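You operate a simulated robot arm through the tools that you are given. There is no shell and no other tool.

The job below is to be done with a simulated robot arm. You get a single attempt, and the scene is never put back.

## Task
Put things in order on the top of the grey workbench. At the end: the red cap is on the white box; the grey torch stands where the orange bottle stood; the orange bottle is on the small blue case; the clear blue-band pot stands where the grey torch stood; whatever was shut is shut again. Leave all else as you found it, and nothing knocked over. Set down upright: orange bottle.

The check looks at the end state, three seconds after you hand in, the way a careful person would. Anything else that was tipped, shoved, dropped, spilled or broken makes it a failure. Lids that push on must go on centred and level and be pressed home; caps that screw on are set level and turned clockwise until they are tight.

## Robot
A 6-joint arm with a two-finger parallel gripper, fixed in place. Base frame: the origin is at the foot of the arm, x ahead of it, y to its left, z up; the work surface is at about z = 0. Units: mm, rad, N and s.
With the tool pointing down near the work surface it reaches from about 140 to 580 mm from the base axis. Its first joint turns from -1.152 to 1.152 rad. Payload 2.1 kg.
The TCP is the grasp point between the finger pads, 30 mm short of the fingertips. In the tool frame z runs along the fingers and y along their closing line. The gripper opens to 94 mm. The fingers are 28 mm wide and 10 mm thick; the gripper's body (50 by 96 mm) begins 55 mm behind the TCP.
Orientation is that of the tool frame in the base frame, as a unit quaternion [x, y, z, w]. With the fingers straight down and closing along the base's y, the tool's x points along the base's -x, its y along +y and its z along -z.

## Interface
- The arm moves only by the tool apply_moves. Its argument "commands" is a list that holds one entry, the list of rows, each a list of 7 numbers: the gripper command, from -1 (fully open) to 1 (shut), values between in proportion, then the shift along the tool's x, y, z in m, then the turn, a rotation vector about the tool's x, y, z in rad. In form: [[[jaw, x, y, z, rx, ry, rz], ...]]. A call has 1 to 20 rows; each row is the pose to reach, as a shift and turn from the pose commanded when the call began, along the tool's axes at that moment. Rows are played at 5 a second. More than 50 mm and 0.15 rad between two rows, or a gripper value outside its range, and nothing of the call is played. Where a pose cannot be reached the arm comes as near as it can. A force on the tool above 40 N (or 10 N above the force at the start of the call, whichever is more), or a blocked arm, ends the call early, and 0.2 s more pass. The fingers move at their own pace (about 72 mm/s each) and stop on an object; they squeeze with about 42 N. The grip force told is the motor's: it shows also when the fingers shut on nothing. Time passes only in rows, and 0.2 s behind the last, so rows that repeat a pose let the fingers close. It gives the time, the measured TCP pose, the force on the tool (base axes), the opening and the grip force at its end, in the units of the frame above (readings bear some noise), with the torque about the TCP (base axes, N m) and any sound that the robot's microphone picked up, and new pictures: "show" is both (left out), scene, wrist or none.
- Cameras (640 x 400 px; columns grow to the right, rows downward): "scene" is fixed at [49.9, -368.7, 478.1]; the picture's right is [0.82, -0.57, 0.00], its down [-0.36, -0.52, -0.78] and it looks along [0.44, 0.64, -0.63] (base axes); focal length 262 px, centre (320, 200). "wrist" rides on the gripper at [76, 14, -103] in the tool frame; the picture's right is [-0.18, 0.98, 0.00], its down [-0.75, -0.14, -0.64] and it looks along [-0.63, -0.12, 0.77] (tool axes); focal length 243 px, centre (320, 200). There is no depth. A picture from a camera that has moved, and an enlarged one, comes with that camera's place and axes in the base frame and with its lens.
- enlarge(camera, box): a new picture of the part [left, top, right, bottom] of that camera's present view, enlarged. No time passes.
- close_job(): hands the job in; it is judged then, once.

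Nothing tells you positions but the pictures and the camera data. Unless the task says otherwise, let go and move clear before handing in.

The tools are called after "Emit:" by a JSON object that holds its "name" and its "arguments". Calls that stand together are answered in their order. apply_moves: Moves the arm, as the interface text tells. Its arguments: {"type":"object","properties":{"commands":{"type":"array","items":{"type":"array","items":{"type":"array","items":{"type":"number"}}}},"show":{"type":"string","enum":["both","scene","wrist","none"]}},"required":["commands"]} The other tools are called the same way: enlarge (camera, box) takes an enlarged picture of a part of a camera's view; close_job () hands the job in.

At the start:

```text
clock: 0.0
tcp_pos: [261.4, -28.3, 297.3]
orientation: [0.0, 1.0, -0.001, 0.001]
force: [0.1, -0.3, 0.2]
wrist_torque: [0.02, -0.01, 0.03]
gripper_width: 93.8
gripper_force: 0.1
```

scene: 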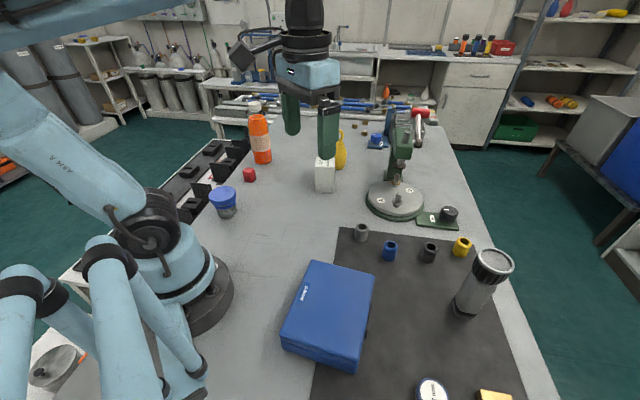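
wrist: 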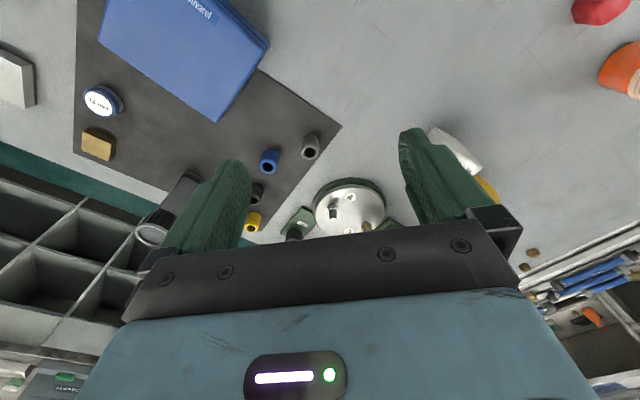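

I see the bench from the scene camera: an orange bottle and red cap far left, a clear blue-lidded pot at left, a white box behind the gripper, a blue case on a dark mat, and a grey torch on the right. First I will take closer looks before moving anything.

Emit:
{"name": "enlarge", "arguments": {"camera": "scene", "box": [180, 90, 380, 230]}}

Emit:
{"name": "enlarge", "arguments": {"camera": "scene", "box": [260, 200, 560, 400]}}

Emit:
{"name": "enlarge", "arguments": {"camera": "scene", "box": [320, 90, 520, 230]}}

Emit:
{"name": "enlarge", "arguments": {"camera": "wrist", "box": [0, 0, 320, 250]}}

```text
2.86 times, centred on (280, 160) of scene
camera zoom: at [49.9, -368.7, 478.1], right [0.82, -0.57, 0.0], down [-0.36, -0.52, -0.78], along [0.44, 0.64, -0.63], focal length 750 px, centre (434, 314)
```

zoom: 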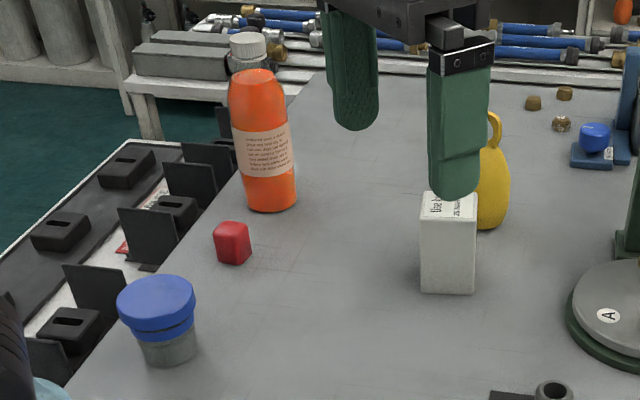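

```text
2.00 times, centred on (410, 300) of scene
camera zoom: at [49.9, -368.7, 478.1], right [0.82, -0.57, 0.0], down [-0.36, -0.52, -0.78], along [0.44, 0.64, -0.63], focal length 525 px, centre (140, 0)
```

zoom: 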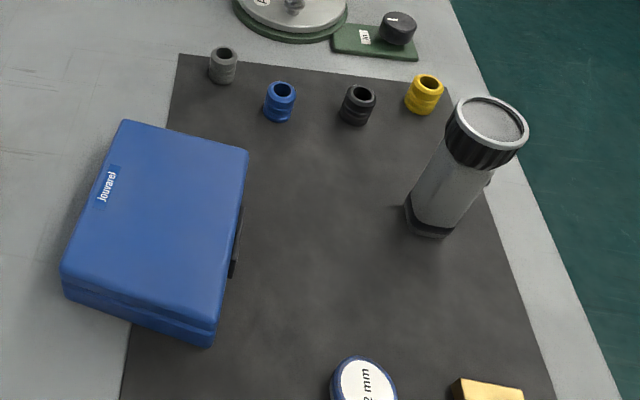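

```text
2.86 times, centred on (420, 160) of scene
camera zoom: at [49.9, -368.7, 478.1], right [0.82, -0.57, 0.0], down [-0.36, -0.52, -0.78], along [0.44, 0.64, -0.63], focal length 750 px, centre (34, 314)
```

zoom: 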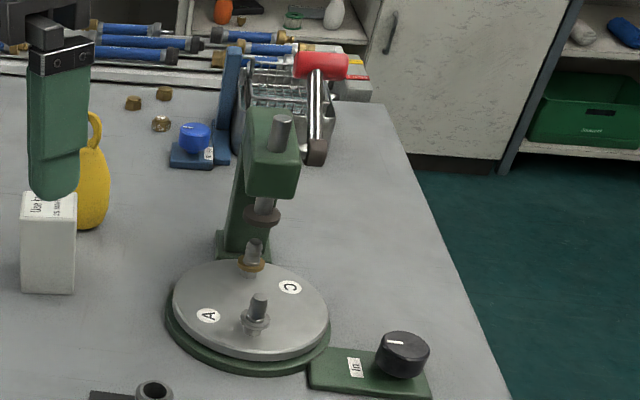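

```text
1.60 times, centred on (160, 125) of wrist
camera zoom: at [186.1, -12.4, 400.7], right [0.18, 0.98, 0.0], down [0.75, -0.14, 0.64], along [0.63, -0.12, -0.77], focal length 388 px, centre (576, 320)
```

zoom: 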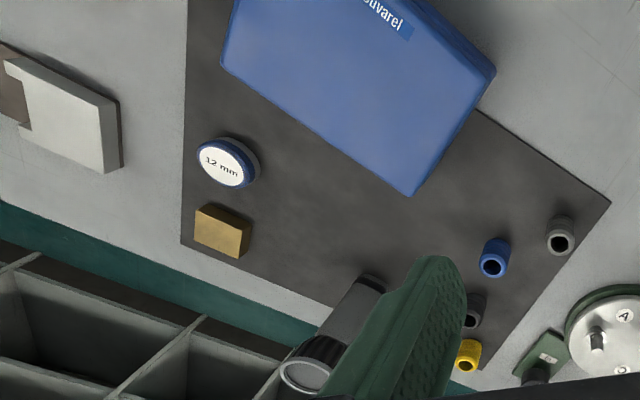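

I see the orange bottle near (349, 423), red cap near (258, 333), blue-lidded pot near (143, 214), white box near (427, 153), torch near (419, -316) and the blue case in front right. Next I raise the view over the left side with the wrist camera to look at the pot, cap and bottle closely.

Emit:
{"name": "apply_moves", "arguments": {"commands": [[[-1, 0.019, 0.03, 0, 0, 0, -0.128], [-1, 0.038, 0.059, 0, 0, 0, -0.257], [-1, 0.057, 0.089, 0, 0, 0, -0.386], [-1, 0.076, 0.118, 0, 0, 0, -0.514], [-1, 0.095, 0.148, 0, 0, 0, -0.643], [-1, 0.114, 0.177, 0, 0, 0, -0.771], [-1, 0.133, 0.207, 0, 0, 0, -0.9]]]}}

```text
clock: 1.6
tcp_pos: [128.2, 179.2, 295.8]
orientation: [-0.436, 0.9, -0.001, 0.0]
force: [0.0, 0.5, 0.7]
wrist_torque: [0.02, 0.03, -0.01]
gripper_width: 94.0
gripper_force: 0.0
camera wrist: at [69.1, 128.6, 399.3], right [-0.66, 0.75, 0.0], down [0.58, 0.5, 0.64], along [0.48, 0.42, -0.77], focal length 243 px, centre (320, 200)
```

scene: 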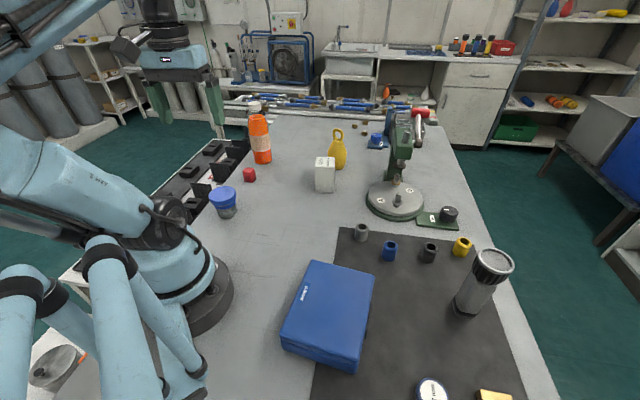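
wrist: 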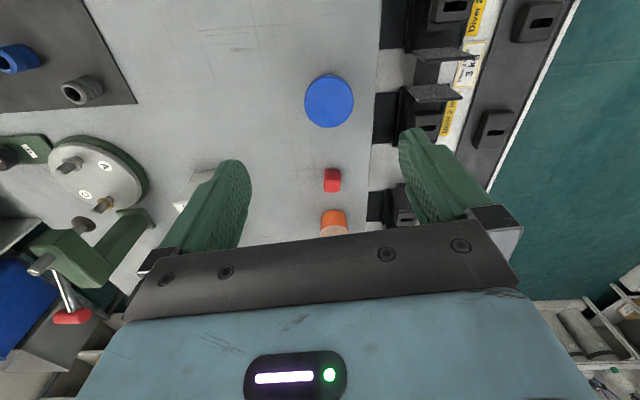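

The view from above shows the pot with a blue lid near (139, 207) and the red cap near (249, 316). I enlarge them to see details of the lid and cap.

Emit:
{"name": "enlarge", "arguments": {"camera": "wrist", "box": [270, 60, 430, 240]}}

Emit:
{"name": "enlarge", "arguments": {"camera": "scene", "box": [190, 90, 290, 230]}}

Emit:
{"name": "enlarge", "arguments": {"camera": "scene", "box": [280, 100, 400, 220]}}

Emit:
{"name": "enlarge", "arguments": {"camera": "scene", "box": [380, 340, 530, 400]}}

```text
2.22 times, centred on (350, 150) of wrist
camera zoom: at [69.1, 128.6, 399.3], right [-0.66, 0.75, 0.0], down [0.58, 0.5, 0.64], along [0.48, 0.42, -0.77], focal length 539 px, centre (253, 311)
```

zoom: 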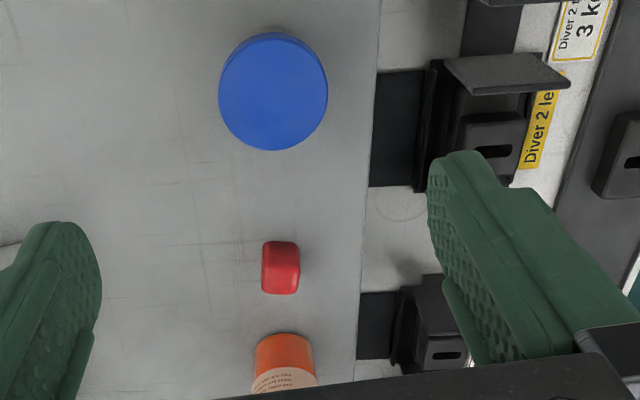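

```text
2.86 times, centred on (240, 160) of scene
camera zoom: at [49.9, -368.7, 478.1], right [0.82, -0.57, 0.0], down [-0.36, -0.52, -0.78], along [0.44, 0.64, -0.63], focal length 750 px, centre (549, 314)
```

zoom: 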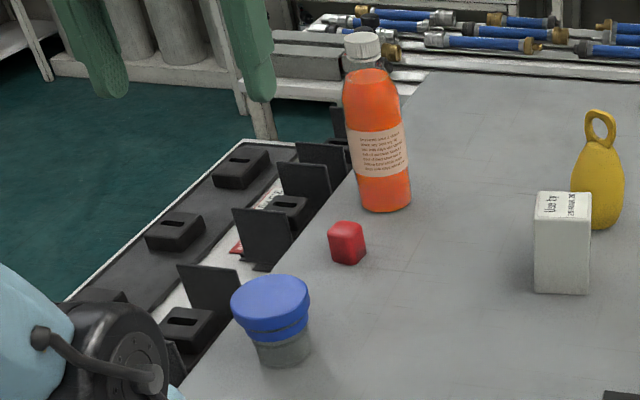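

```text
3.33 times, centred on (340, 160) of scene
camera zoom: at [49.9, -368.7, 478.1], right [0.82, -0.57, 0.0], down [-0.36, -0.52, -0.78], along [0.44, 0.64, -0.63], focal length 875 px, centre (253, 333)
```

zoom: 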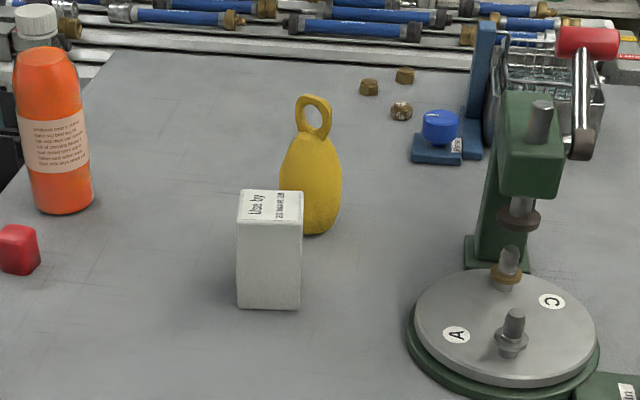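

```text
4.27 times, centred on (455, 370) of scene
camera zoom: at [49.9, -368.7, 478.1], right [0.82, -0.57, 0.0], down [-0.36, -0.52, -0.78], along [0.44, 0.64, -0.63], focal length 1120 px, centre (-256, -525)
```

zoom: 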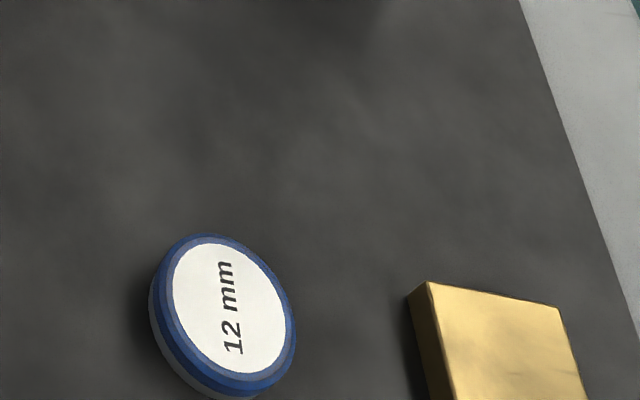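

The pot's body under the blue lid looks grey or see-through, and there's also a flat "12 mm" item with a blue rim near the bench front right. I go lower beside the left pot to see its side.

Emit:
{"name": "apply_moves", "arguments": {"commands": [[[-1, 0.008, 0.001, 0.037, 0, 0, 0], [-1, 0.016, 0.001, 0.074, 0, 0, 0], [-1, 0.024, 0.002, 0.111, 0, 0, 0], [-1, 0.032, 0.003, 0.148, 0, 0, 0], [-1, 0.041, 0.003, 0.18, 0, 0, 0]]]}}

```text
clock: 2.8
tcp_pos: [102.1, 148.4, 116.9]
orientation: [-0.434, 0.901, -0.001, 0.0]
force: [0.3, 0.5, -0.6]
wrist_torque: [-0.01, -0.01, 0.03]
gripper_width: 94.0
gripper_force: 0.0
camera wrist: at [43.0, 99.6, 220.0], right [-0.66, 0.76, 0.0], down [0.58, 0.5, 0.64], along [0.49, 0.42, -0.77], focal length 243 px, centre (320, 200)
```

scene: 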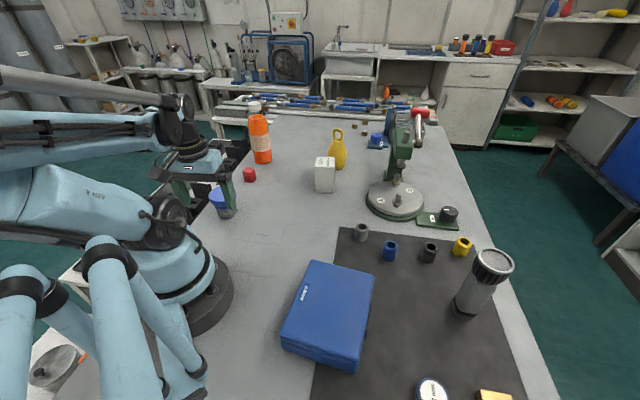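
wrist: 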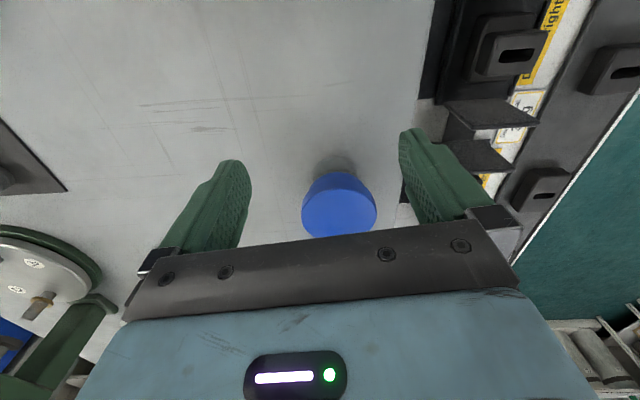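

Emit:
{"name": "enlarge", "arguments": {"camera": "wrist", "box": [260, 130, 420, 250]}}

Emit:
{"name": "enlarge", "arguments": {"camera": "scene", "box": [195, 165, 265, 225]}}

```text
3.33 times, centred on (340, 190) of wrist
camera zoom: at [43.0, 99.6, 220.0], right [-0.66, 0.76, 0.0], down [0.58, 0.5, 0.64], along [0.49, 0.42, -0.77], focal length 809 px, centre (253, 233)
```

zoom: 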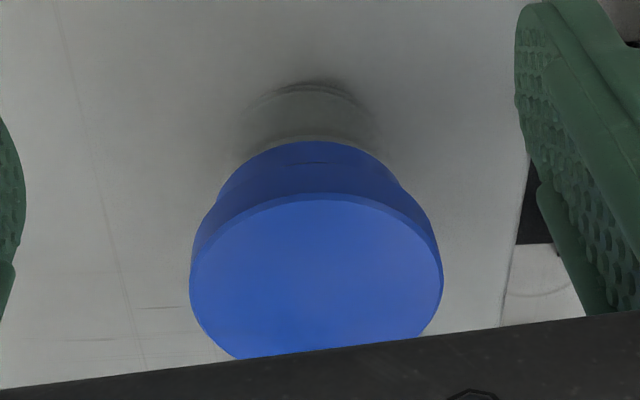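

```text
6.67 times, centred on (230, 195) of scene
camera zoom: at [49.9, -368.7, 478.1], right [0.82, -0.57, 0.0], down [-0.36, -0.52, -0.78], along [0.44, 0.64, -0.63], focal length 1750 px, centre (920, 233)
```

zoom: 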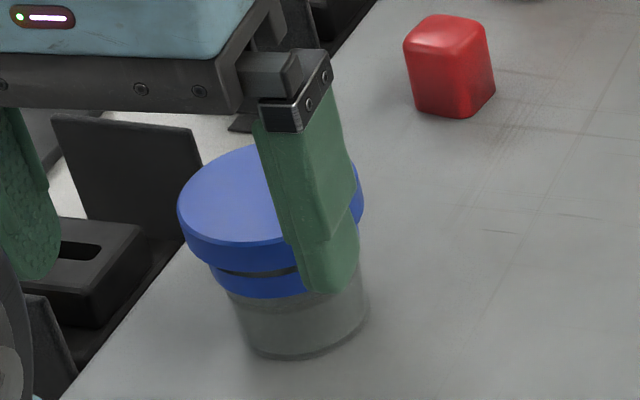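

The pot has a clear body with a blue band beneath a blue lid, so it is the clear blue-band pot. Now I go up and over to the red cap near (249, 316) to hover and refine its position.

Emit:
{"name": "apply_moves", "arguments": {"commands": [[[-1, 0, 0, -0.035, 0, 0, 0], [-1, -0.045, -0.002, -0.05, 0, 0, 0], [-1, -0.09, -0.004, -0.05, 0, 0, 0], [-1, -0.135, -0.006, -0.05, 0, 0, 0], [-1, -0.18, -0.008, -0.045, 0, 0, 0], [-1, -0.223, -0.01, -0.033, 0, 0, 0], [-1, -0.223, -0.01, -0.033, 0, 0, 0]]]}}

```text
clock: 4.4
tcp_pos: [246.7, 317.7, 149.6]
orientation: [-0.435, 0.9, 0.0, 0.0]
force: [0.5, -0.4, -0.2]
wrist_torque: [-0.01, -0.01, 0.02]
gripper_width: 94.0
gripper_force: 0.0
camera wrist: at [189.8, 267.7, 252.7], right [-0.66, 0.76, 0.0], down [0.58, 0.5, 0.64], along [0.49, 0.42, -0.77], focal length 243 px, centre (320, 200)
```

scene: 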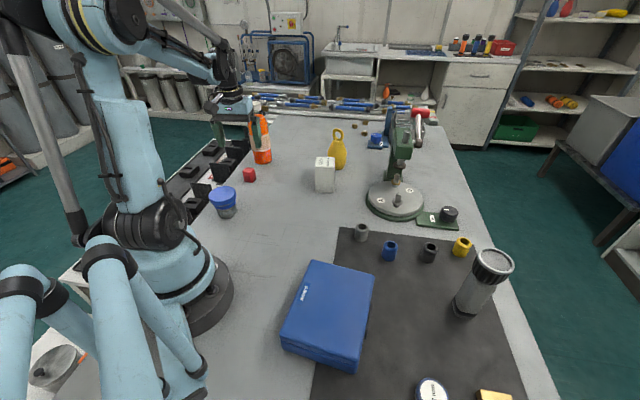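
wrist: 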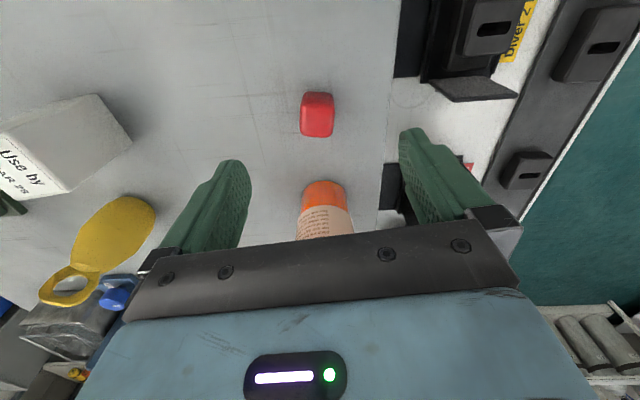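

Emit:
{"name": "enlarge", "arguments": {"camera": "wrist", "box": [260, 70, 400, 250]}}

Emit:
{"name": "enlarge", "arguments": {"camera": "scene", "box": [230, 100, 290, 190]}}

```text
2.22 times, centred on (330, 160) of wrist
camera zoom: at [189.8, 267.7, 252.7], right [-0.66, 0.76, 0.0], down [0.58, 0.5, 0.64], along [0.49, 0.42, -0.77], focal length 539 px, centre (298, 289)
```

zoom: 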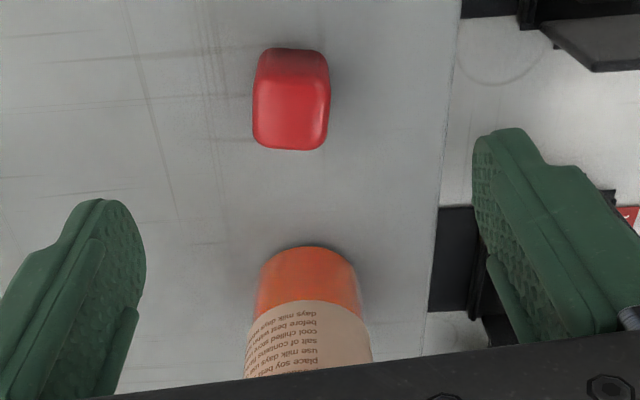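

```text
4.44 times, centred on (260, 145) of scene
camera zoom: at [49.9, -368.7, 478.1], right [0.82, -0.57, 0.0], down [-0.36, -0.52, -0.78], along [0.44, 0.64, -0.63], focal length 1166 px, centre (587, 444)
```

zoom: 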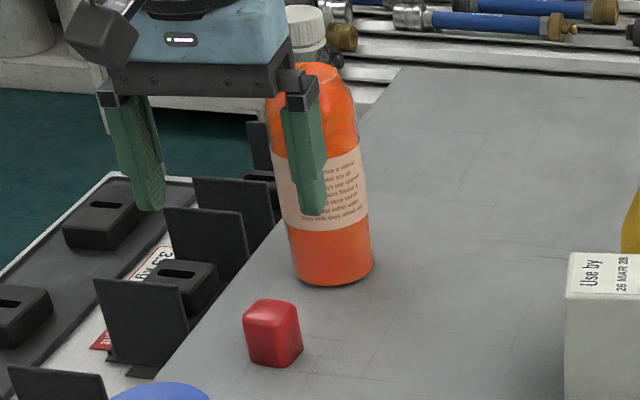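

The red cap is a rounded block about 32 mm wide near (257, 323), rotated slightly from my present yaw. I line up over it with the jaws partly open, and look again before going down.

Emit:
{"name": "apply_moves", "arguments": {"commands": [[[-0.25, -0.005, -0.002, 0.015, 0, 0, 0.09], [-0.25, -0.0105, -0.0048, 0.035, 0, 0, 0.18], [-0.25, -0.0105, -0.0048, 0.06, 0, 0, 0.18], [-0.25, -0.0105, -0.0048, 0.06, 0, 0, 0.18]]], "show": "wrist"}}

```text
clock: 5.4
tcp_pos: [260.0, 322.3, 88.9]
orientation: [-0.351, 0.936, -0.001, 0.0]
force: [-0.3, 0.2, -1.3]
wrist_torque: [0.01, 0.01, -0.03]
gripper_width: 58.7
gripper_force: 0.0
camera wrist: at [192.5, 284.7, 193.3], right [-0.51, 0.86, 0.0], down [0.66, 0.39, 0.64], along [0.55, 0.33, -0.77], focal length 243 px, centre (320, 200)
```

wrist: 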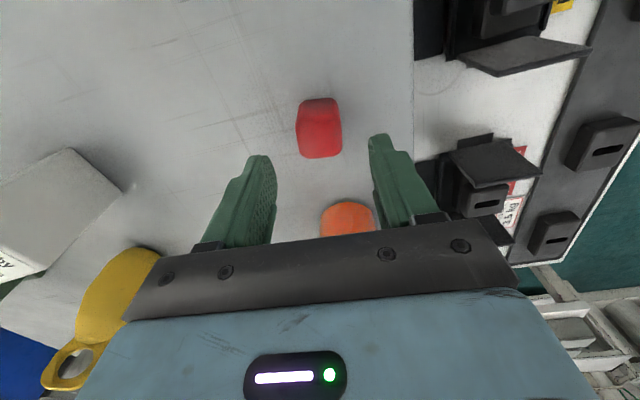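

Emit:
{"name": "enlarge", "arguments": {"camera": "wrist", "box": [230, 70, 410, 250]}}

```text
2.22 times, centred on (320, 160) of wrist
camera zoom: at [192.5, 284.7, 193.3], right [-0.51, 0.86, 0.0], down [0.66, 0.39, 0.64], along [0.55, 0.33, -0.77], focal length 539 px, centre (320, 289)
```

zoom: 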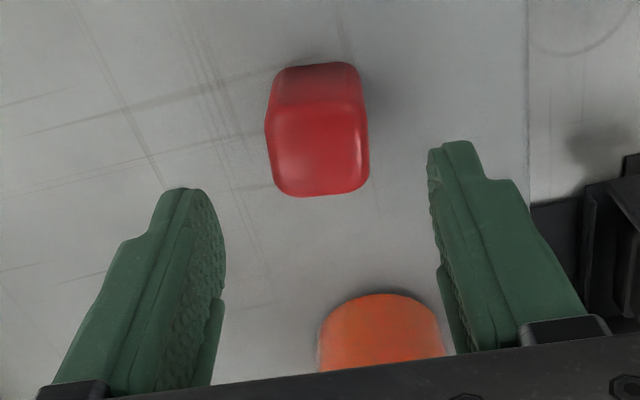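

The cap sits centred between the fingers at about (258.5, 323). I go straight down to TCP z ≈ 35 and close on it.

Emit:
{"name": "apply_moves", "arguments": {"commands": [[[-0.25, 0.0005, 0.0015, 0.02, 0, 0, 0.03], [-0.25, 0.0005, 0.0015, 0.04, 0, 0, 0.04], [-0.25, 0.0005, 0.0015, 0.053, 0, 0, 0.04], [-0.25, 0.0005, 0.0015, 0.053, 0, 0, 0.04], [1, 0.0005, 0.0015, 0.053, 0, 0, 0.04], [1, 0.0005, 0.0015, 0.053, 0, 0, 0.04], [1, 0.0005, 0.0015, 0.053, 0, 0, 0.04]]]}}

```text
clock: 7.0
tcp_pos: [257.3, 324.4, 37.0]
orientation: [-0.332, 0.943, -0.001, 0.0]
force: [0.8, 0.6, -0.2]
wrist_torque: [-0.01, -0.02, -0.02]
gripper_width: 34.8
gripper_force: 42.1
camera wrist: at [189.9, 288.5, 140.8], right [-0.47, 0.88, 0.0], down [0.67, 0.36, 0.64], along [0.57, 0.3, -0.77], focal length 243 px, centre (320, 200)
```

scene: 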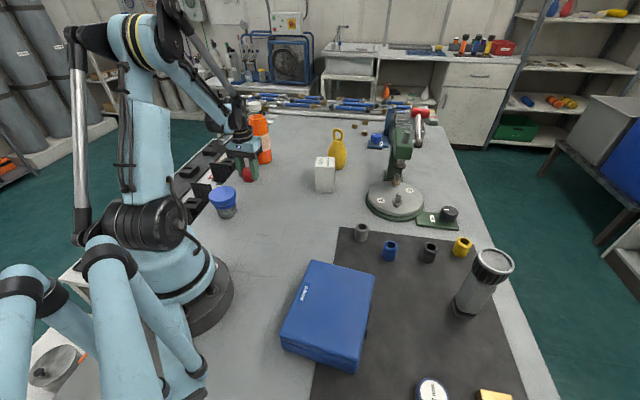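
wrist: 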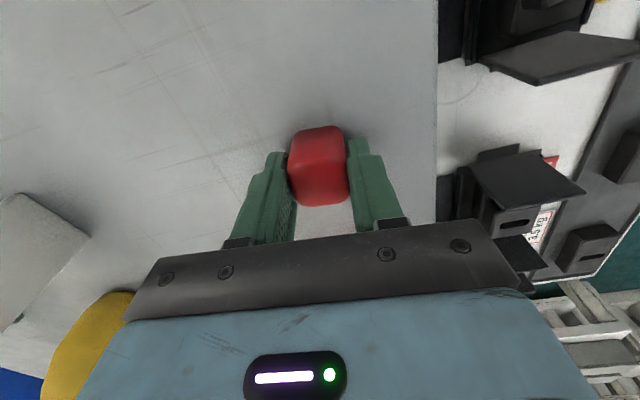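

The red cap is gripped at 34.8 mm. I lift it and carry it toward a spot beside the white box so I can see the box top.

Emit:
{"name": "apply_moves", "arguments": {"commands": [[[1, 0, 0, -0.01, 0, 0, 0], [1, 0, 0, -0.045, 0, 0, 0], [1, 0, 0, -0.09, 0, 0, 0], [1, 0, 0, -0.135, 0, 0, 0], [1, -0.02, -0.038, -0.143, 0, 0, 0.08], [1, -0.04, -0.076, -0.143, 0, 0, 0.16], [1, -0.06, -0.114, -0.143, 0, 0, 0.24], [1, -0.079, -0.152, -0.143, 0, 0, 0.32], [1, -0.079, -0.152, -0.143, 0, 0, 0.32]]]}}

```text
clock: 9.0
tcp_pos: [413.5, 255.4, 180.0]
orientation: [-0.179, 0.984, -0.001, 0.001]
force: [1.1, 0.1, -0.5]
wrist_torque: [-0.01, -0.01, -0.02]
gripper_width: 34.6
gripper_force: 42.5
camera wrist: at [338.2, 243.2, 282.9], right [-0.17, 0.98, 0.0], down [0.75, 0.13, 0.64], along [0.63, 0.11, -0.77], focal length 243 px, centre (320, 200)
```

scene: 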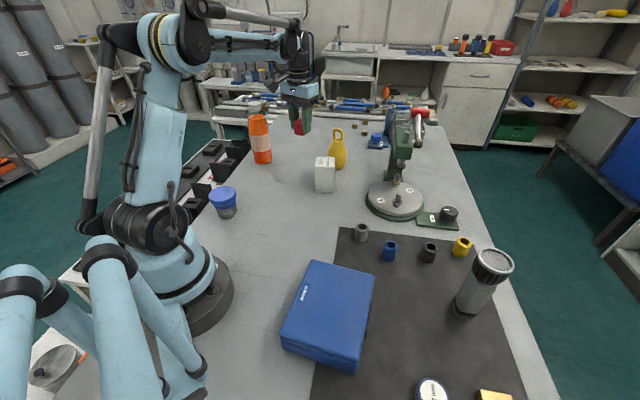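
wrist: 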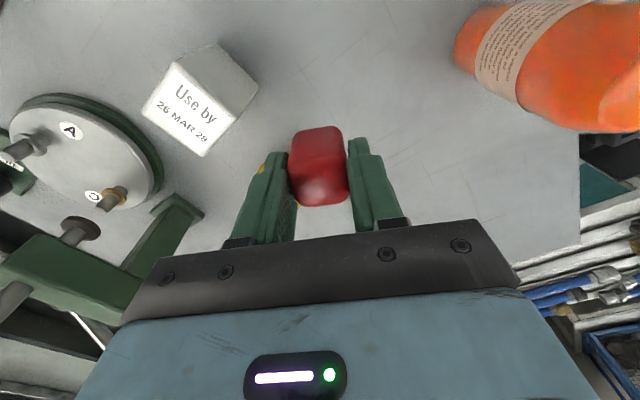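

Emit:
{"name": "enlarge", "arguments": {"camera": "wrist", "box": [120, 20, 370, 220]}}

Emit:
{"name": "enlarge", "arguments": {"camera": "scene", "box": [270, 80, 370, 200]}}

```text
2.00 times, centred on (245, 120) of wrist
camera zoom: at [338.2, 243.2, 282.9], right [-0.17, 0.98, 0.0], down [0.75, 0.13, 0.64], along [0.63, 0.11, -0.77], focal length 485 px, centre (470, 360)
```

zoom: 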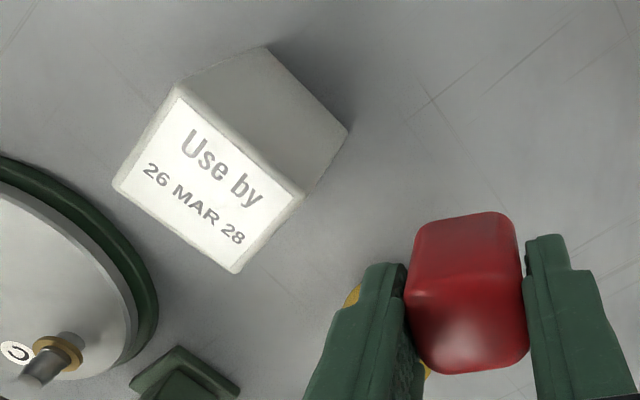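

```text
3.33 times, centred on (320, 140) of scene
camera zoom: at [49.9, -368.7, 478.1], right [0.82, -0.57, 0.0], down [-0.36, -0.52, -0.78], along [0.44, 0.64, -0.63], focal length 875 px, centre (320, 400)
```

zoom: 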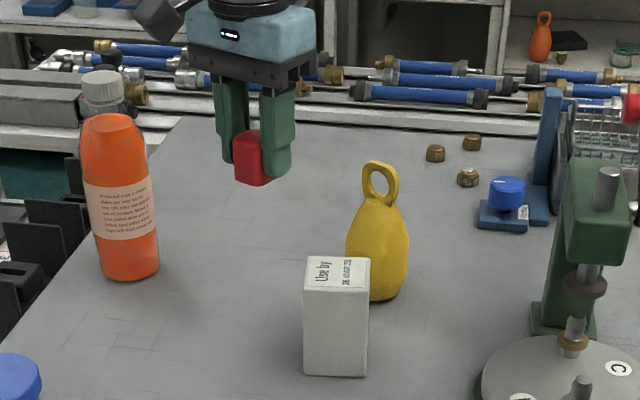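

The white box top is about 50 × 50 mm centred at (425, 156), top at z ≈ 97, with edges turned 0.906 rad. I move the cap above its centre, turned to match, and stay about 12 mm above for a check.

Emit:
{"name": "apply_moves", "arguments": {"commands": [[[1, 0.006, -0.025, 0, 0, 0, -0.137], [1, 0.012, -0.05, 0, 0, 0, -0.273], [1, 0.018, -0.075, 0, 0, 0, -0.41], [1, 0.0238, -0.0968, 0.01, 0, 0, -0.546], [1, 0.0238, -0.0968, 0.03, 0, 0, -0.546], [1, 0.0238, -0.0968, 0.03, 0, 0, -0.546]]]}}

```text
clock: 10.4
tcp_pos: [426.9, 155.1, 149.0]
orientation: [-0.437, 0.899, -0.001, 0.0]
force: [-0.1, 0.1, -0.7]
wrist_torque: [0.0, 0.03, -0.01]
gripper_width: 34.6
gripper_force: 41.5
camera wrist: at [367.5, 105.5, 252.2], right [-0.66, 0.75, 0.0], down [0.58, 0.51, 0.64], along [0.48, 0.42, -0.77], focal length 243 px, centre (320, 200)
```

scene: 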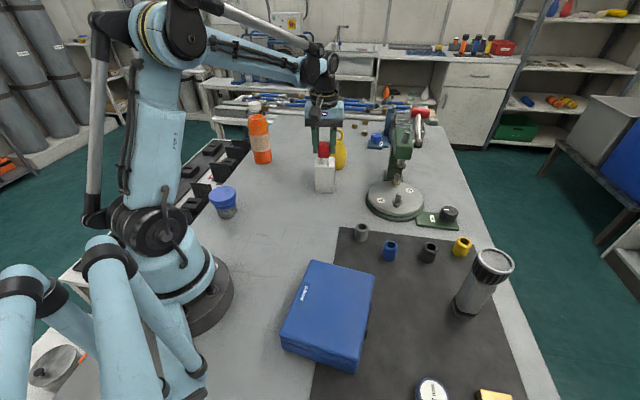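
wrist: 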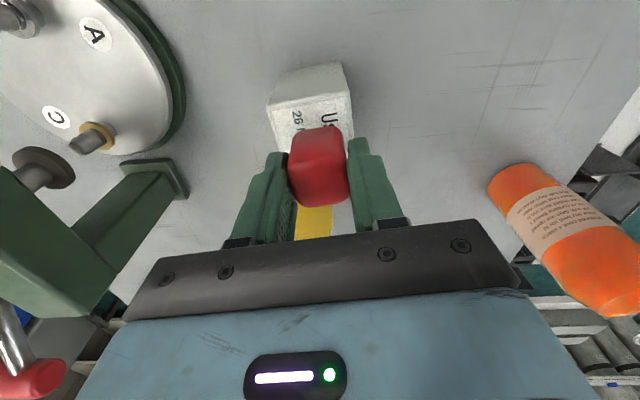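

Emit:
{"name": "enlarge", "arguments": {"camera": "wrist", "box": [240, 50, 400, 220]}}

Emit:
{"name": "enlarge", "arguments": {"camera": "scene", "box": [295, 120, 355, 200]}}

```text
2.35 times, centred on (320, 135) of wrist
camera zoom: at [367.5, 105.5, 252.2], right [-0.66, 0.75, 0.0], down [0.58, 0.51, 0.64], along [0.48, 0.42, -0.77], focal length 571 px, centre (320, 353)
```

zoom: 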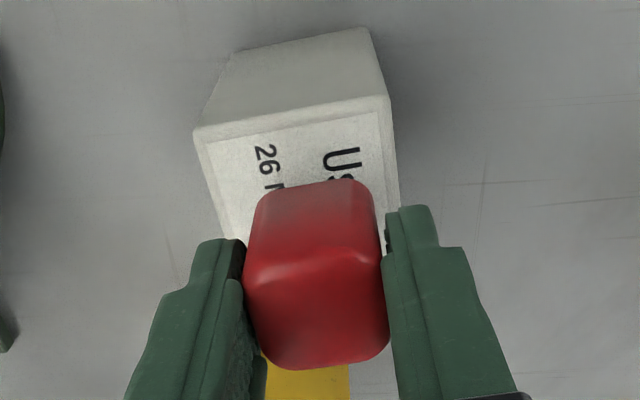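

```text
5.00 times, centred on (325, 160) of scene
camera zoom: at [49.9, -368.7, 478.1], right [0.82, -0.57, 0.0], down [-0.36, -0.52, -0.78], along [0.44, 0.64, -0.63], focal length 1312 px, centre (295, 400)
```

zoom: 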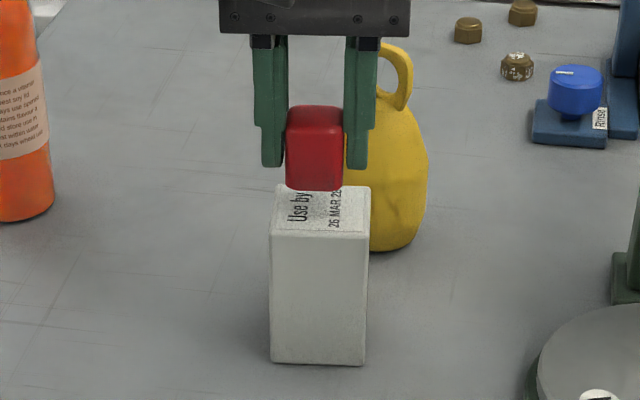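

The cap is above the box, aligned, but about 4 mm too far outward. I shift it 4 mm back and go down in small steps while watching the force.

Emit:
{"name": "apply_moves", "arguments": {"commands": [[[1, 0.004, -0.001, 0.004, 0, 0, 0], [1, 0.004, -0.001, 0.008, 0, 0, 0], [1, 0.004, -0.001, 0.011, 0, 0, 0], [1, 0.004, -0.001, 0.0125, 0, 0, 0], [1, 0.004, -0.001, 0.0125, 0, 0, 0]]]}}

Emit:
{"name": "enlarge", "arguments": {"camera": "scene", "box": [295, 120, 355, 200]}}

```text
clock: 11.6
tcp_pos: [423.8, 151.7, 137.6]
orientation: [-0.438, 0.899, 0.0, 0.0]
force: [-0.6, 0.2, -1.1]
wrist_torque: [-0.02, 0.03, -0.02]
gripper_width: 34.8
gripper_force: 42.2
camera wrist: at [366.2, 102.6, 240.9], right [-0.66, 0.75, 0.0], down [0.58, 0.51, 0.64], along [0.48, 0.42, -0.77], focal length 243 px, centre (320, 200)
```

scene: 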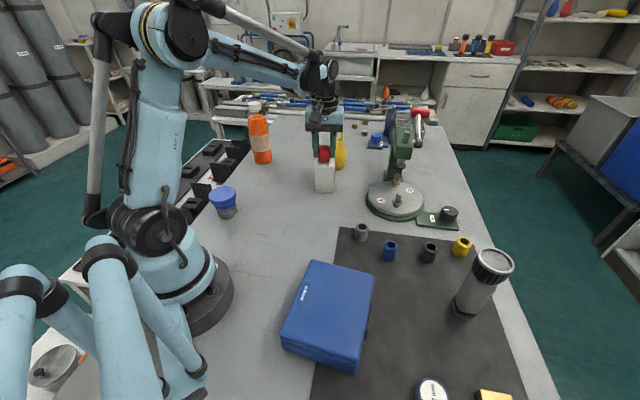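
wrist: 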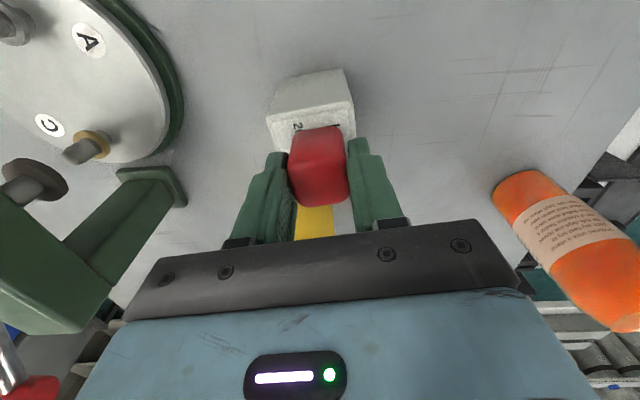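

```text
5.00 times, centred on (325, 160) of scene
camera zoom: at [49.9, -368.7, 478.1], right [0.82, -0.57, 0.0], down [-0.36, -0.52, -0.78], along [0.44, 0.64, -0.63], focal length 1312 px, centre (295, 400)
```

zoom: 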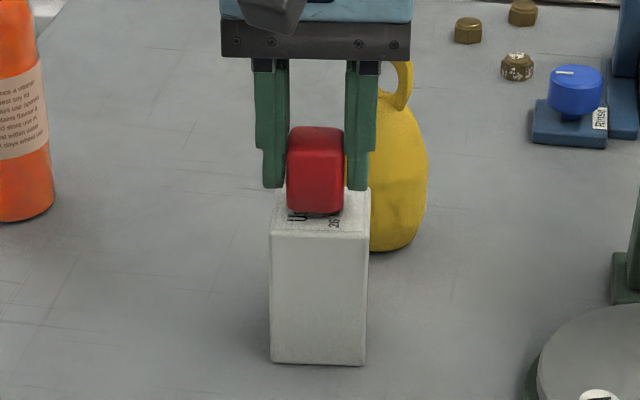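

The cap is now about 3–4 mm above the box top and well centred. I go down in 1 mm steps to contact.

Emit:
{"name": "apply_moves", "arguments": {"commands": [[[1, 0, 0, 0.001, 0, 0, 0], [1, 0, 0, 0.002, 0, 0, 0], [1, 0, 0, 0.0025, 0, 0, 0], [1, 0, 0, 0.0025, 0, 0, 0]]], "show": "none"}}

Emit:
{"name": "enlarge", "arguments": {"camera": "scene", "box": [305, 140, 345, 180]}}

```text
clock: 12.6
tcp_pos: [424.8, 152.1, 136.1]
orientation: [-0.437, 0.899, 0.0, 0.0]
force: [0.8, 0.3, -0.6]
wrist_torque: [0.02, 0.02, 0.03]
gripper_width: 34.3
gripper_force: 42.1
```

```text
10.00 times, centred on (325, 160) of scene
camera zoom: at [49.9, -368.7, 478.1], right [0.82, -0.57, 0.0], down [-0.36, -0.52, -0.78], along [0.44, 0.64, -0.63], focal length 2624 px, centre (270, 600)
```

zoom: 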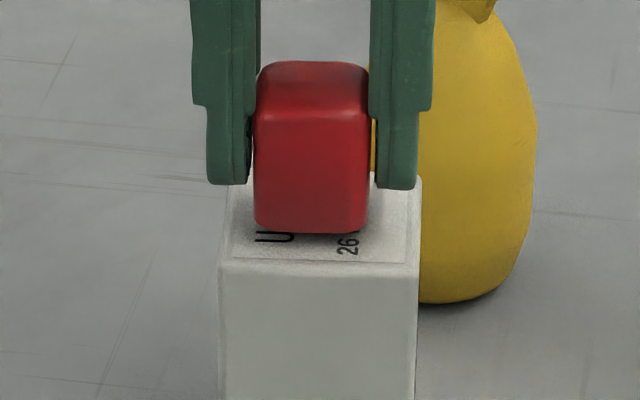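

Emit:
{"name": "apply_moves", "arguments": {"commands": [[[1, 0, 0, 0.0005, 0, 0, 0], [1, 0, 0, 0.001, 0, 0, 0], [1, 0, 0, 0.0015, 0, 0, 0], [1, 0, 0, 0.0015, 0, 0, 0]]], "show": "none"}}

```text
clock: 13.6
tcp_pos: [424.5, 151.3, 133.9]
orientation: [-0.437, 0.899, -0.001, 0.0]
force: [0.4, 0.3, -0.4]
wrist_torque: [0.0, -0.01, -0.03]
gripper_width: 34.5
gripper_force: 41.7
```

Emit:
{"name": "apply_moves", "arguments": {"commands": [[[1, 0, 0, 0.0005, 0, 0, 0], [1, 0, 0, 0.001, 0, 0, 0], [1, 0, 0, 0.001, 0, 0, 0]]], "show": "none"}}

Emit:
{"name": "enlarge", "arguments": {"camera": "scene", "box": [305, 140, 345, 180]}}

```text
clock: 14.4
tcp_pos: [424.3, 151.5, 132.4]
orientation: [-0.437, 0.899, 0.0, 0.0]
force: [0.1, -0.1, 0.2]
wrist_torque: [0.01, -0.01, 0.01]
gripper_width: 34.8
gripper_force: 42.1
```

```text
10.00 times, centred on (325, 160) of scene
camera zoom: at [49.9, -368.7, 478.1], right [0.82, -0.57, 0.0], down [-0.36, -0.52, -0.78], along [0.44, 0.64, -0.63], focal length 2624 px, centre (270, 600)
```

zoom: 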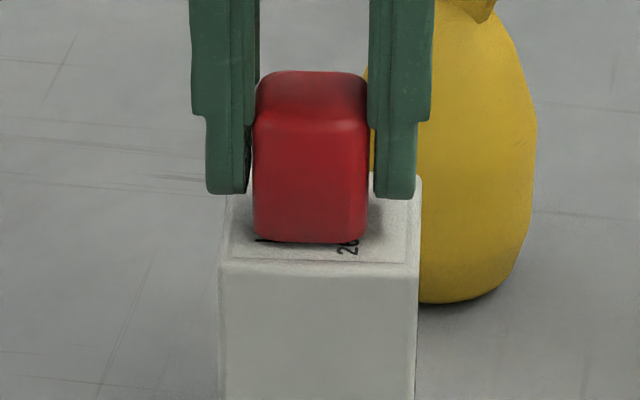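

Emit:
{"name": "apply_moves", "arguments": {"commands": [[[1, 0, 0, 0.0005, 0, 0, 0], [1, 0, 0, 0.001, 0, 0, 0], [1, 0, 0, 0.001, 0, 0, 0]]], "show": "none"}}

```text
clock: 15.2
tcp_pos: [423.9, 151.4, 132.0]
orientation: [-0.437, 0.9, 0.0, 0.001]
force: [-0.6, 0.0, 0.1]
wrist_torque: [0.0, 0.02, -0.01]
gripper_width: 34.7
gripper_force: 42.3
```

Emit:
{"name": "apply_moves", "arguments": {"commands": [[[1, 0, 0, 0.0005, 0, 0, 0], [1, 0, 0, 0.001, 0, 0, 0], [1, 0, 0, 0.001, 0, 0, 0]]], "show": "none"}}

Emit:
{"name": "enlarge", "arguments": {"camera": "scene", "box": [305, 140, 345, 180]}}

```text
clock: 16.0
tcp_pos: [423.5, 152.3, 131.0]
orientation: [-0.437, 0.899, -0.001, 0.0]
force: [0.3, 0.1, -0.2]
wrist_torque: [-0.02, 0.0, -0.02]
gripper_width: 34.6
gripper_force: 41.8
```

```text
10.00 times, centred on (325, 160) of scene
camera zoom: at [49.9, -368.7, 478.1], right [0.82, -0.57, 0.0], down [-0.36, -0.52, -0.78], along [0.44, 0.64, -0.63], focal length 2624 px, centre (270, 600)
```

zoom: 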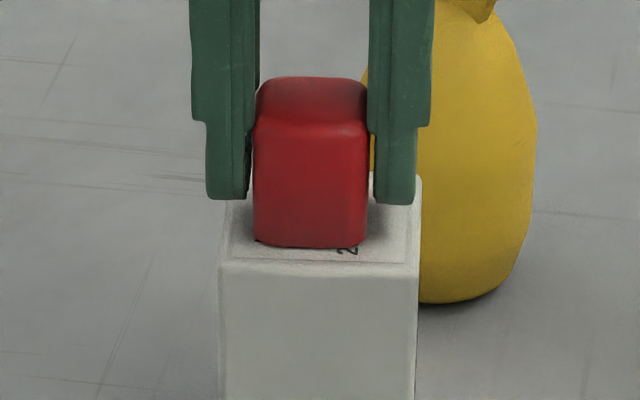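

Emit:
{"name": "apply_moves", "arguments": {"commands": [[[1, 0, 0, 0.0005, 0, 0, 0], [1, 0, 0, 0.001, 0, 0, 0], [1, 0, 0, 0.001, 0, 0, 0]]], "show": "none"}}

```text
clock: 16.8
tcp_pos: [422.6, 152.6, 130.5]
orientation: [-0.438, 0.899, -0.001, 0.0]
force: [0.7, 1.3, -0.6]
wrist_torque: [0.0, -0.01, -0.03]
gripper_width: 34.3
gripper_force: 42.1
```

Emit:
{"name": "apply_moves", "arguments": {"commands": [[[1, 0, 0, 0.0005, 0, 0, 0], [1, 0, 0, 0.001, 0, 0, 0], [1, 0, 0, 0.001, 0, 0, 0]]], "show": "none"}}

Emit:
{"name": "enlarge", "arguments": {"camera": "scene", "box": [305, 140, 345, 180]}}

Emit:
{"name": "enlarge", "arguments": {"camera": "wrist", "box": [240, 50, 400, 220]}}

```text
clock: 17.6
tcp_pos: [424.2, 152.8, 128.7]
orientation: [-0.438, 0.899, -0.001, 0.0]
force: [-3.1, 3.1, 31.0]
wrist_torque: [-0.03, 0.1, -0.02]
gripper_width: 34.6
gripper_force: 41.8
```

```text
10.00 times, centred on (325, 160) of scene
camera zoom: at [49.8, -368.7, 478.1], right [0.82, -0.57, 0.0], down [-0.36, -0.52, -0.78], along [0.44, 0.64, -0.63], focal length 2624 px, centre (270, 600)
```

zoom: 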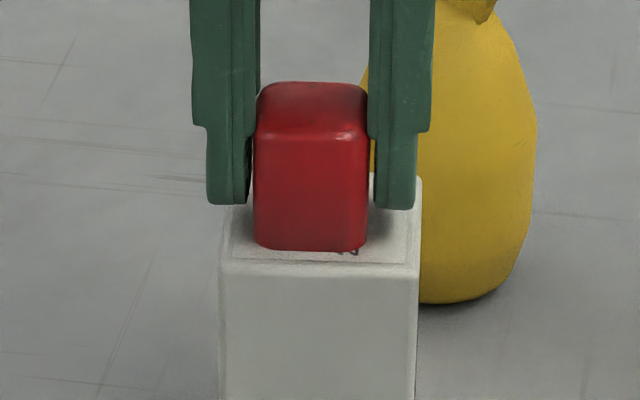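

```text
2.35 times, centred on (320, 135) of wrist
camera zoom: at [366.0, 101.9, 232.7], right [-0.66, 0.75, 0.0], down [0.58, 0.51, 0.64], along [0.48, 0.42, -0.77], focal length 571 px, centre (320, 353)
```

zoom: 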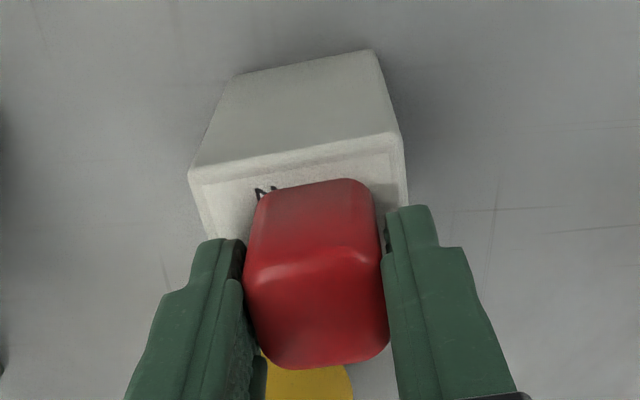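

Contact is felt (31 N down), so the cap rests on the box. I ease off the pressure, open the jaws modestly and rise straight up.

Emit:
{"name": "apply_moves", "arguments": {"commands": [[[1, 0, 0, -0.0008, 0, 0, 0], [0.15, 0, 0, -0.0008, 0, 0, 0], [-0.1, 0, 0, -0.0008, 0, 0, 0], [-0.1, 0, 0, -0.0008, 0, 0, 0], [-0.1, 0, 0, -0.02, 0, 0, 0], [-0.1, 0, 0, -0.05, 0, 0, 0], [-0.1, 0, 0, -0.09, 0, 0, 0], [-0.1, 0, 0, -0.13, 0, 0, 0]]]}}

Emit:
{"name": "enlarge", "arguments": {"camera": "scene", "box": [295, 120, 355, 200]}}

```text
clock: 19.4
tcp_pos: [423.9, 152.1, 260.0]
orientation: [-0.438, 0.899, -0.002, 0.0]
force: [0.0, 0.2, 0.0]
wrist_torque: [0.0, 0.01, 0.0]
gripper_width: 51.7
gripper_force: 0.1
camera wrist: at [365.5, 101.2, 363.1], right [-0.66, 0.75, 0.0], down [0.58, 0.51, 0.64], along [0.48, 0.42, -0.77], focal length 243 px, centre (320, 200)
```

scene: 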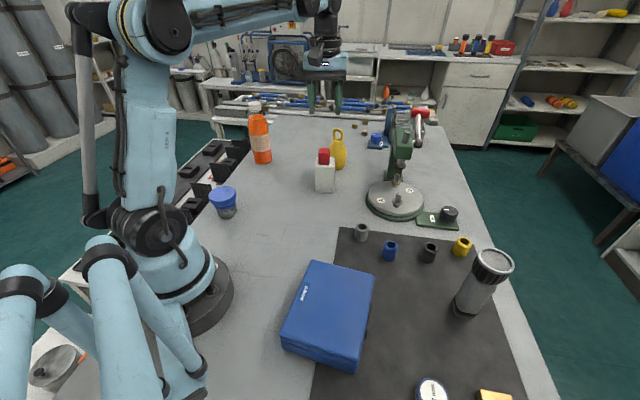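
wrist: 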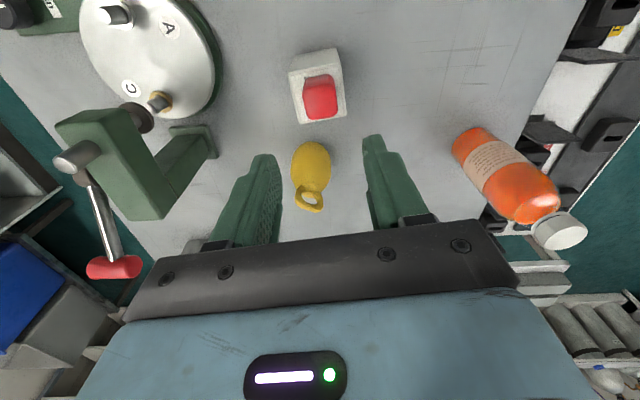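

```text
5.00 times, centred on (325, 160) of scene
camera zoom: at [49.9, -368.7, 478.1], right [0.82, -0.57, 0.0], down [-0.36, -0.52, -0.78], along [0.44, 0.64, -0.63], focal length 1312 px, centre (295, 400)
```

zoom: 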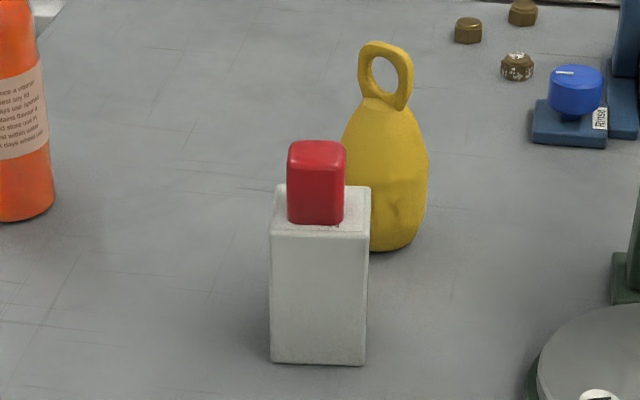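

The red cap now stands on the white box. Next is the orange bottle; I enlarge the wrist view to fix its base position.

Emit:
{"name": "enlarge", "arguments": {"camera": "wrist", "box": [430, 100, 610, 270]}}

Emit:
{"name": "enlarge", "arguments": {"camera": "scene", "box": [225, 90, 295, 180]}}

```text
2.35 times, centred on (520, 185) of wrist
camera zoom: at [365.5, 101.2, 363.1], right [-0.66, 0.75, 0.0], down [0.58, 0.51, 0.64], along [0.48, 0.42, -0.77], focal length 571 px, centre (-151, 235)
```

zoom: 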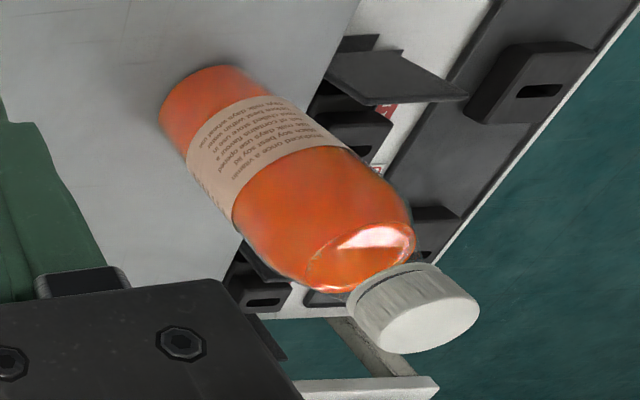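

```text
4.44 times, centred on (260, 135) of scene
camera zoom: at [49.9, -368.7, 478.1], right [0.82, -0.57, 0.0], down [-0.36, -0.52, -0.78], along [0.44, 0.64, -0.63], focal length 1166 px, centre (587, 489)
```

zoom: 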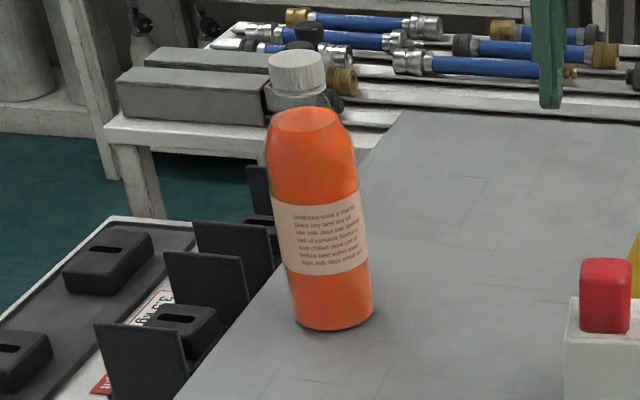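

The orange bottle stands near (343, 419), about 66 mm wide and about 195–200 mm tall with a white screw cap. I move to a pre-approach spot in front of it with open jaws.

Emit:
{"name": "apply_moves", "arguments": {"commands": [[[-1, -0.007, 0.029, 0.008, 0, 0, 0], [-1, -0.014, 0.058, 0.018, 0, 0, 0], [-1, -0.021, 0.087, 0.03, 0, 0, 0], [-1, -0.028, 0.115, 0.045, 0, 0, 0], [-1, -0.036, 0.144, 0.06, 0, 0, 0], [-1, -0.043, 0.173, 0.076, 0, 0, 0.01], [-1, -0.05, 0.202, 0.092, 0, 0, 0.02], [-1, -0.057, 0.23, 0.108, 0, 0, 0.02], [-1, -0.057, 0.23, 0.108, 0, 0, 0.02]]]}}

Emit:
{"name": "enlarge", "arguments": {"camera": "wrist", "box": [220, 90, 440, 260]}}

Emit:
{"name": "enlarge", "arguments": {"camera": "scene", "box": [190, 80, 310, 190]}}

```text
clock: 21.4
tcp_pos: [278.5, 338.0, 147.8]
orientation: [-0.428, 0.904, -0.001, 0.0]
force: [-0.1, -0.6, -1.1]
wrist_torque: [0.02, 0.0, 0.03]
gripper_width: 93.8
gripper_force: 0.1
camera wrist: at [219.2, 289.0, 252.3], right [-0.64, 0.76, 0.0], down [0.59, 0.5, 0.64], along [0.49, 0.41, -0.77], focal length 243 px, centre (320, 200)
```

scene: 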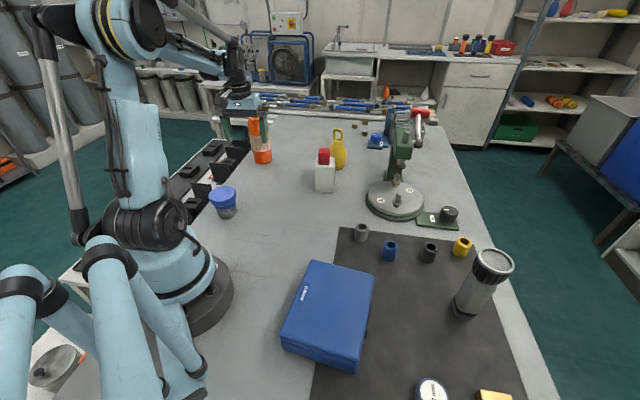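
wrist: 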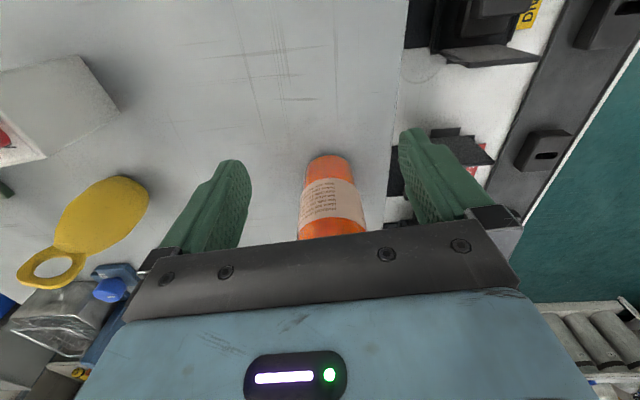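

```text
2.35 times, centred on (330, 175) of wrist
camera zoom: at [219.2, 289.0, 252.3], right [-0.64, 0.76, 0.0], down [0.59, 0.5, 0.64], along [0.49, 0.41, -0.77], focal length 571 px, centre (296, 259)
```

zoom: 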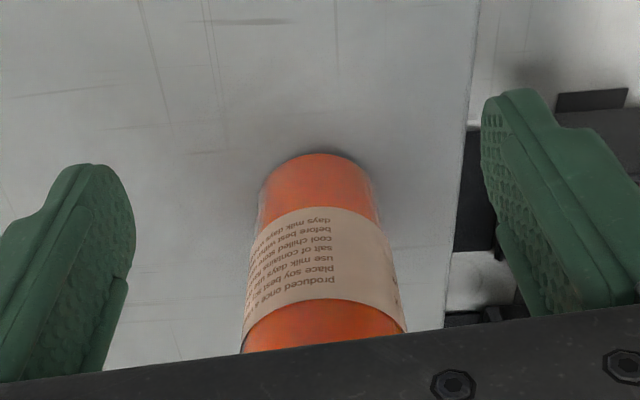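

```text
3.64 times, centred on (250, 135) of scene
camera zoom: at [49.9, -368.7, 478.1], right [0.82, -0.57, 0.0], down [-0.36, -0.52, -0.78], along [0.44, 0.64, -0.63], focal length 954 px, centre (574, 436)
```

zoom: 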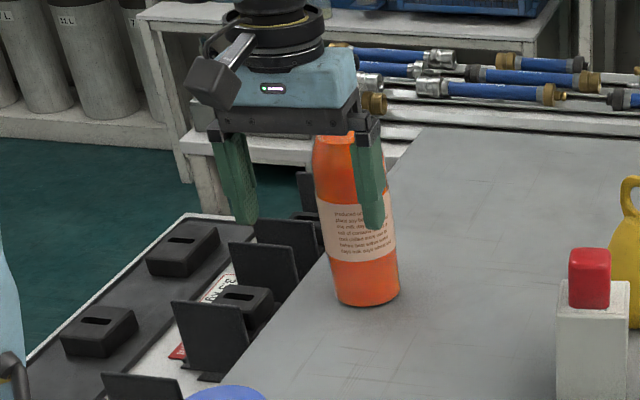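

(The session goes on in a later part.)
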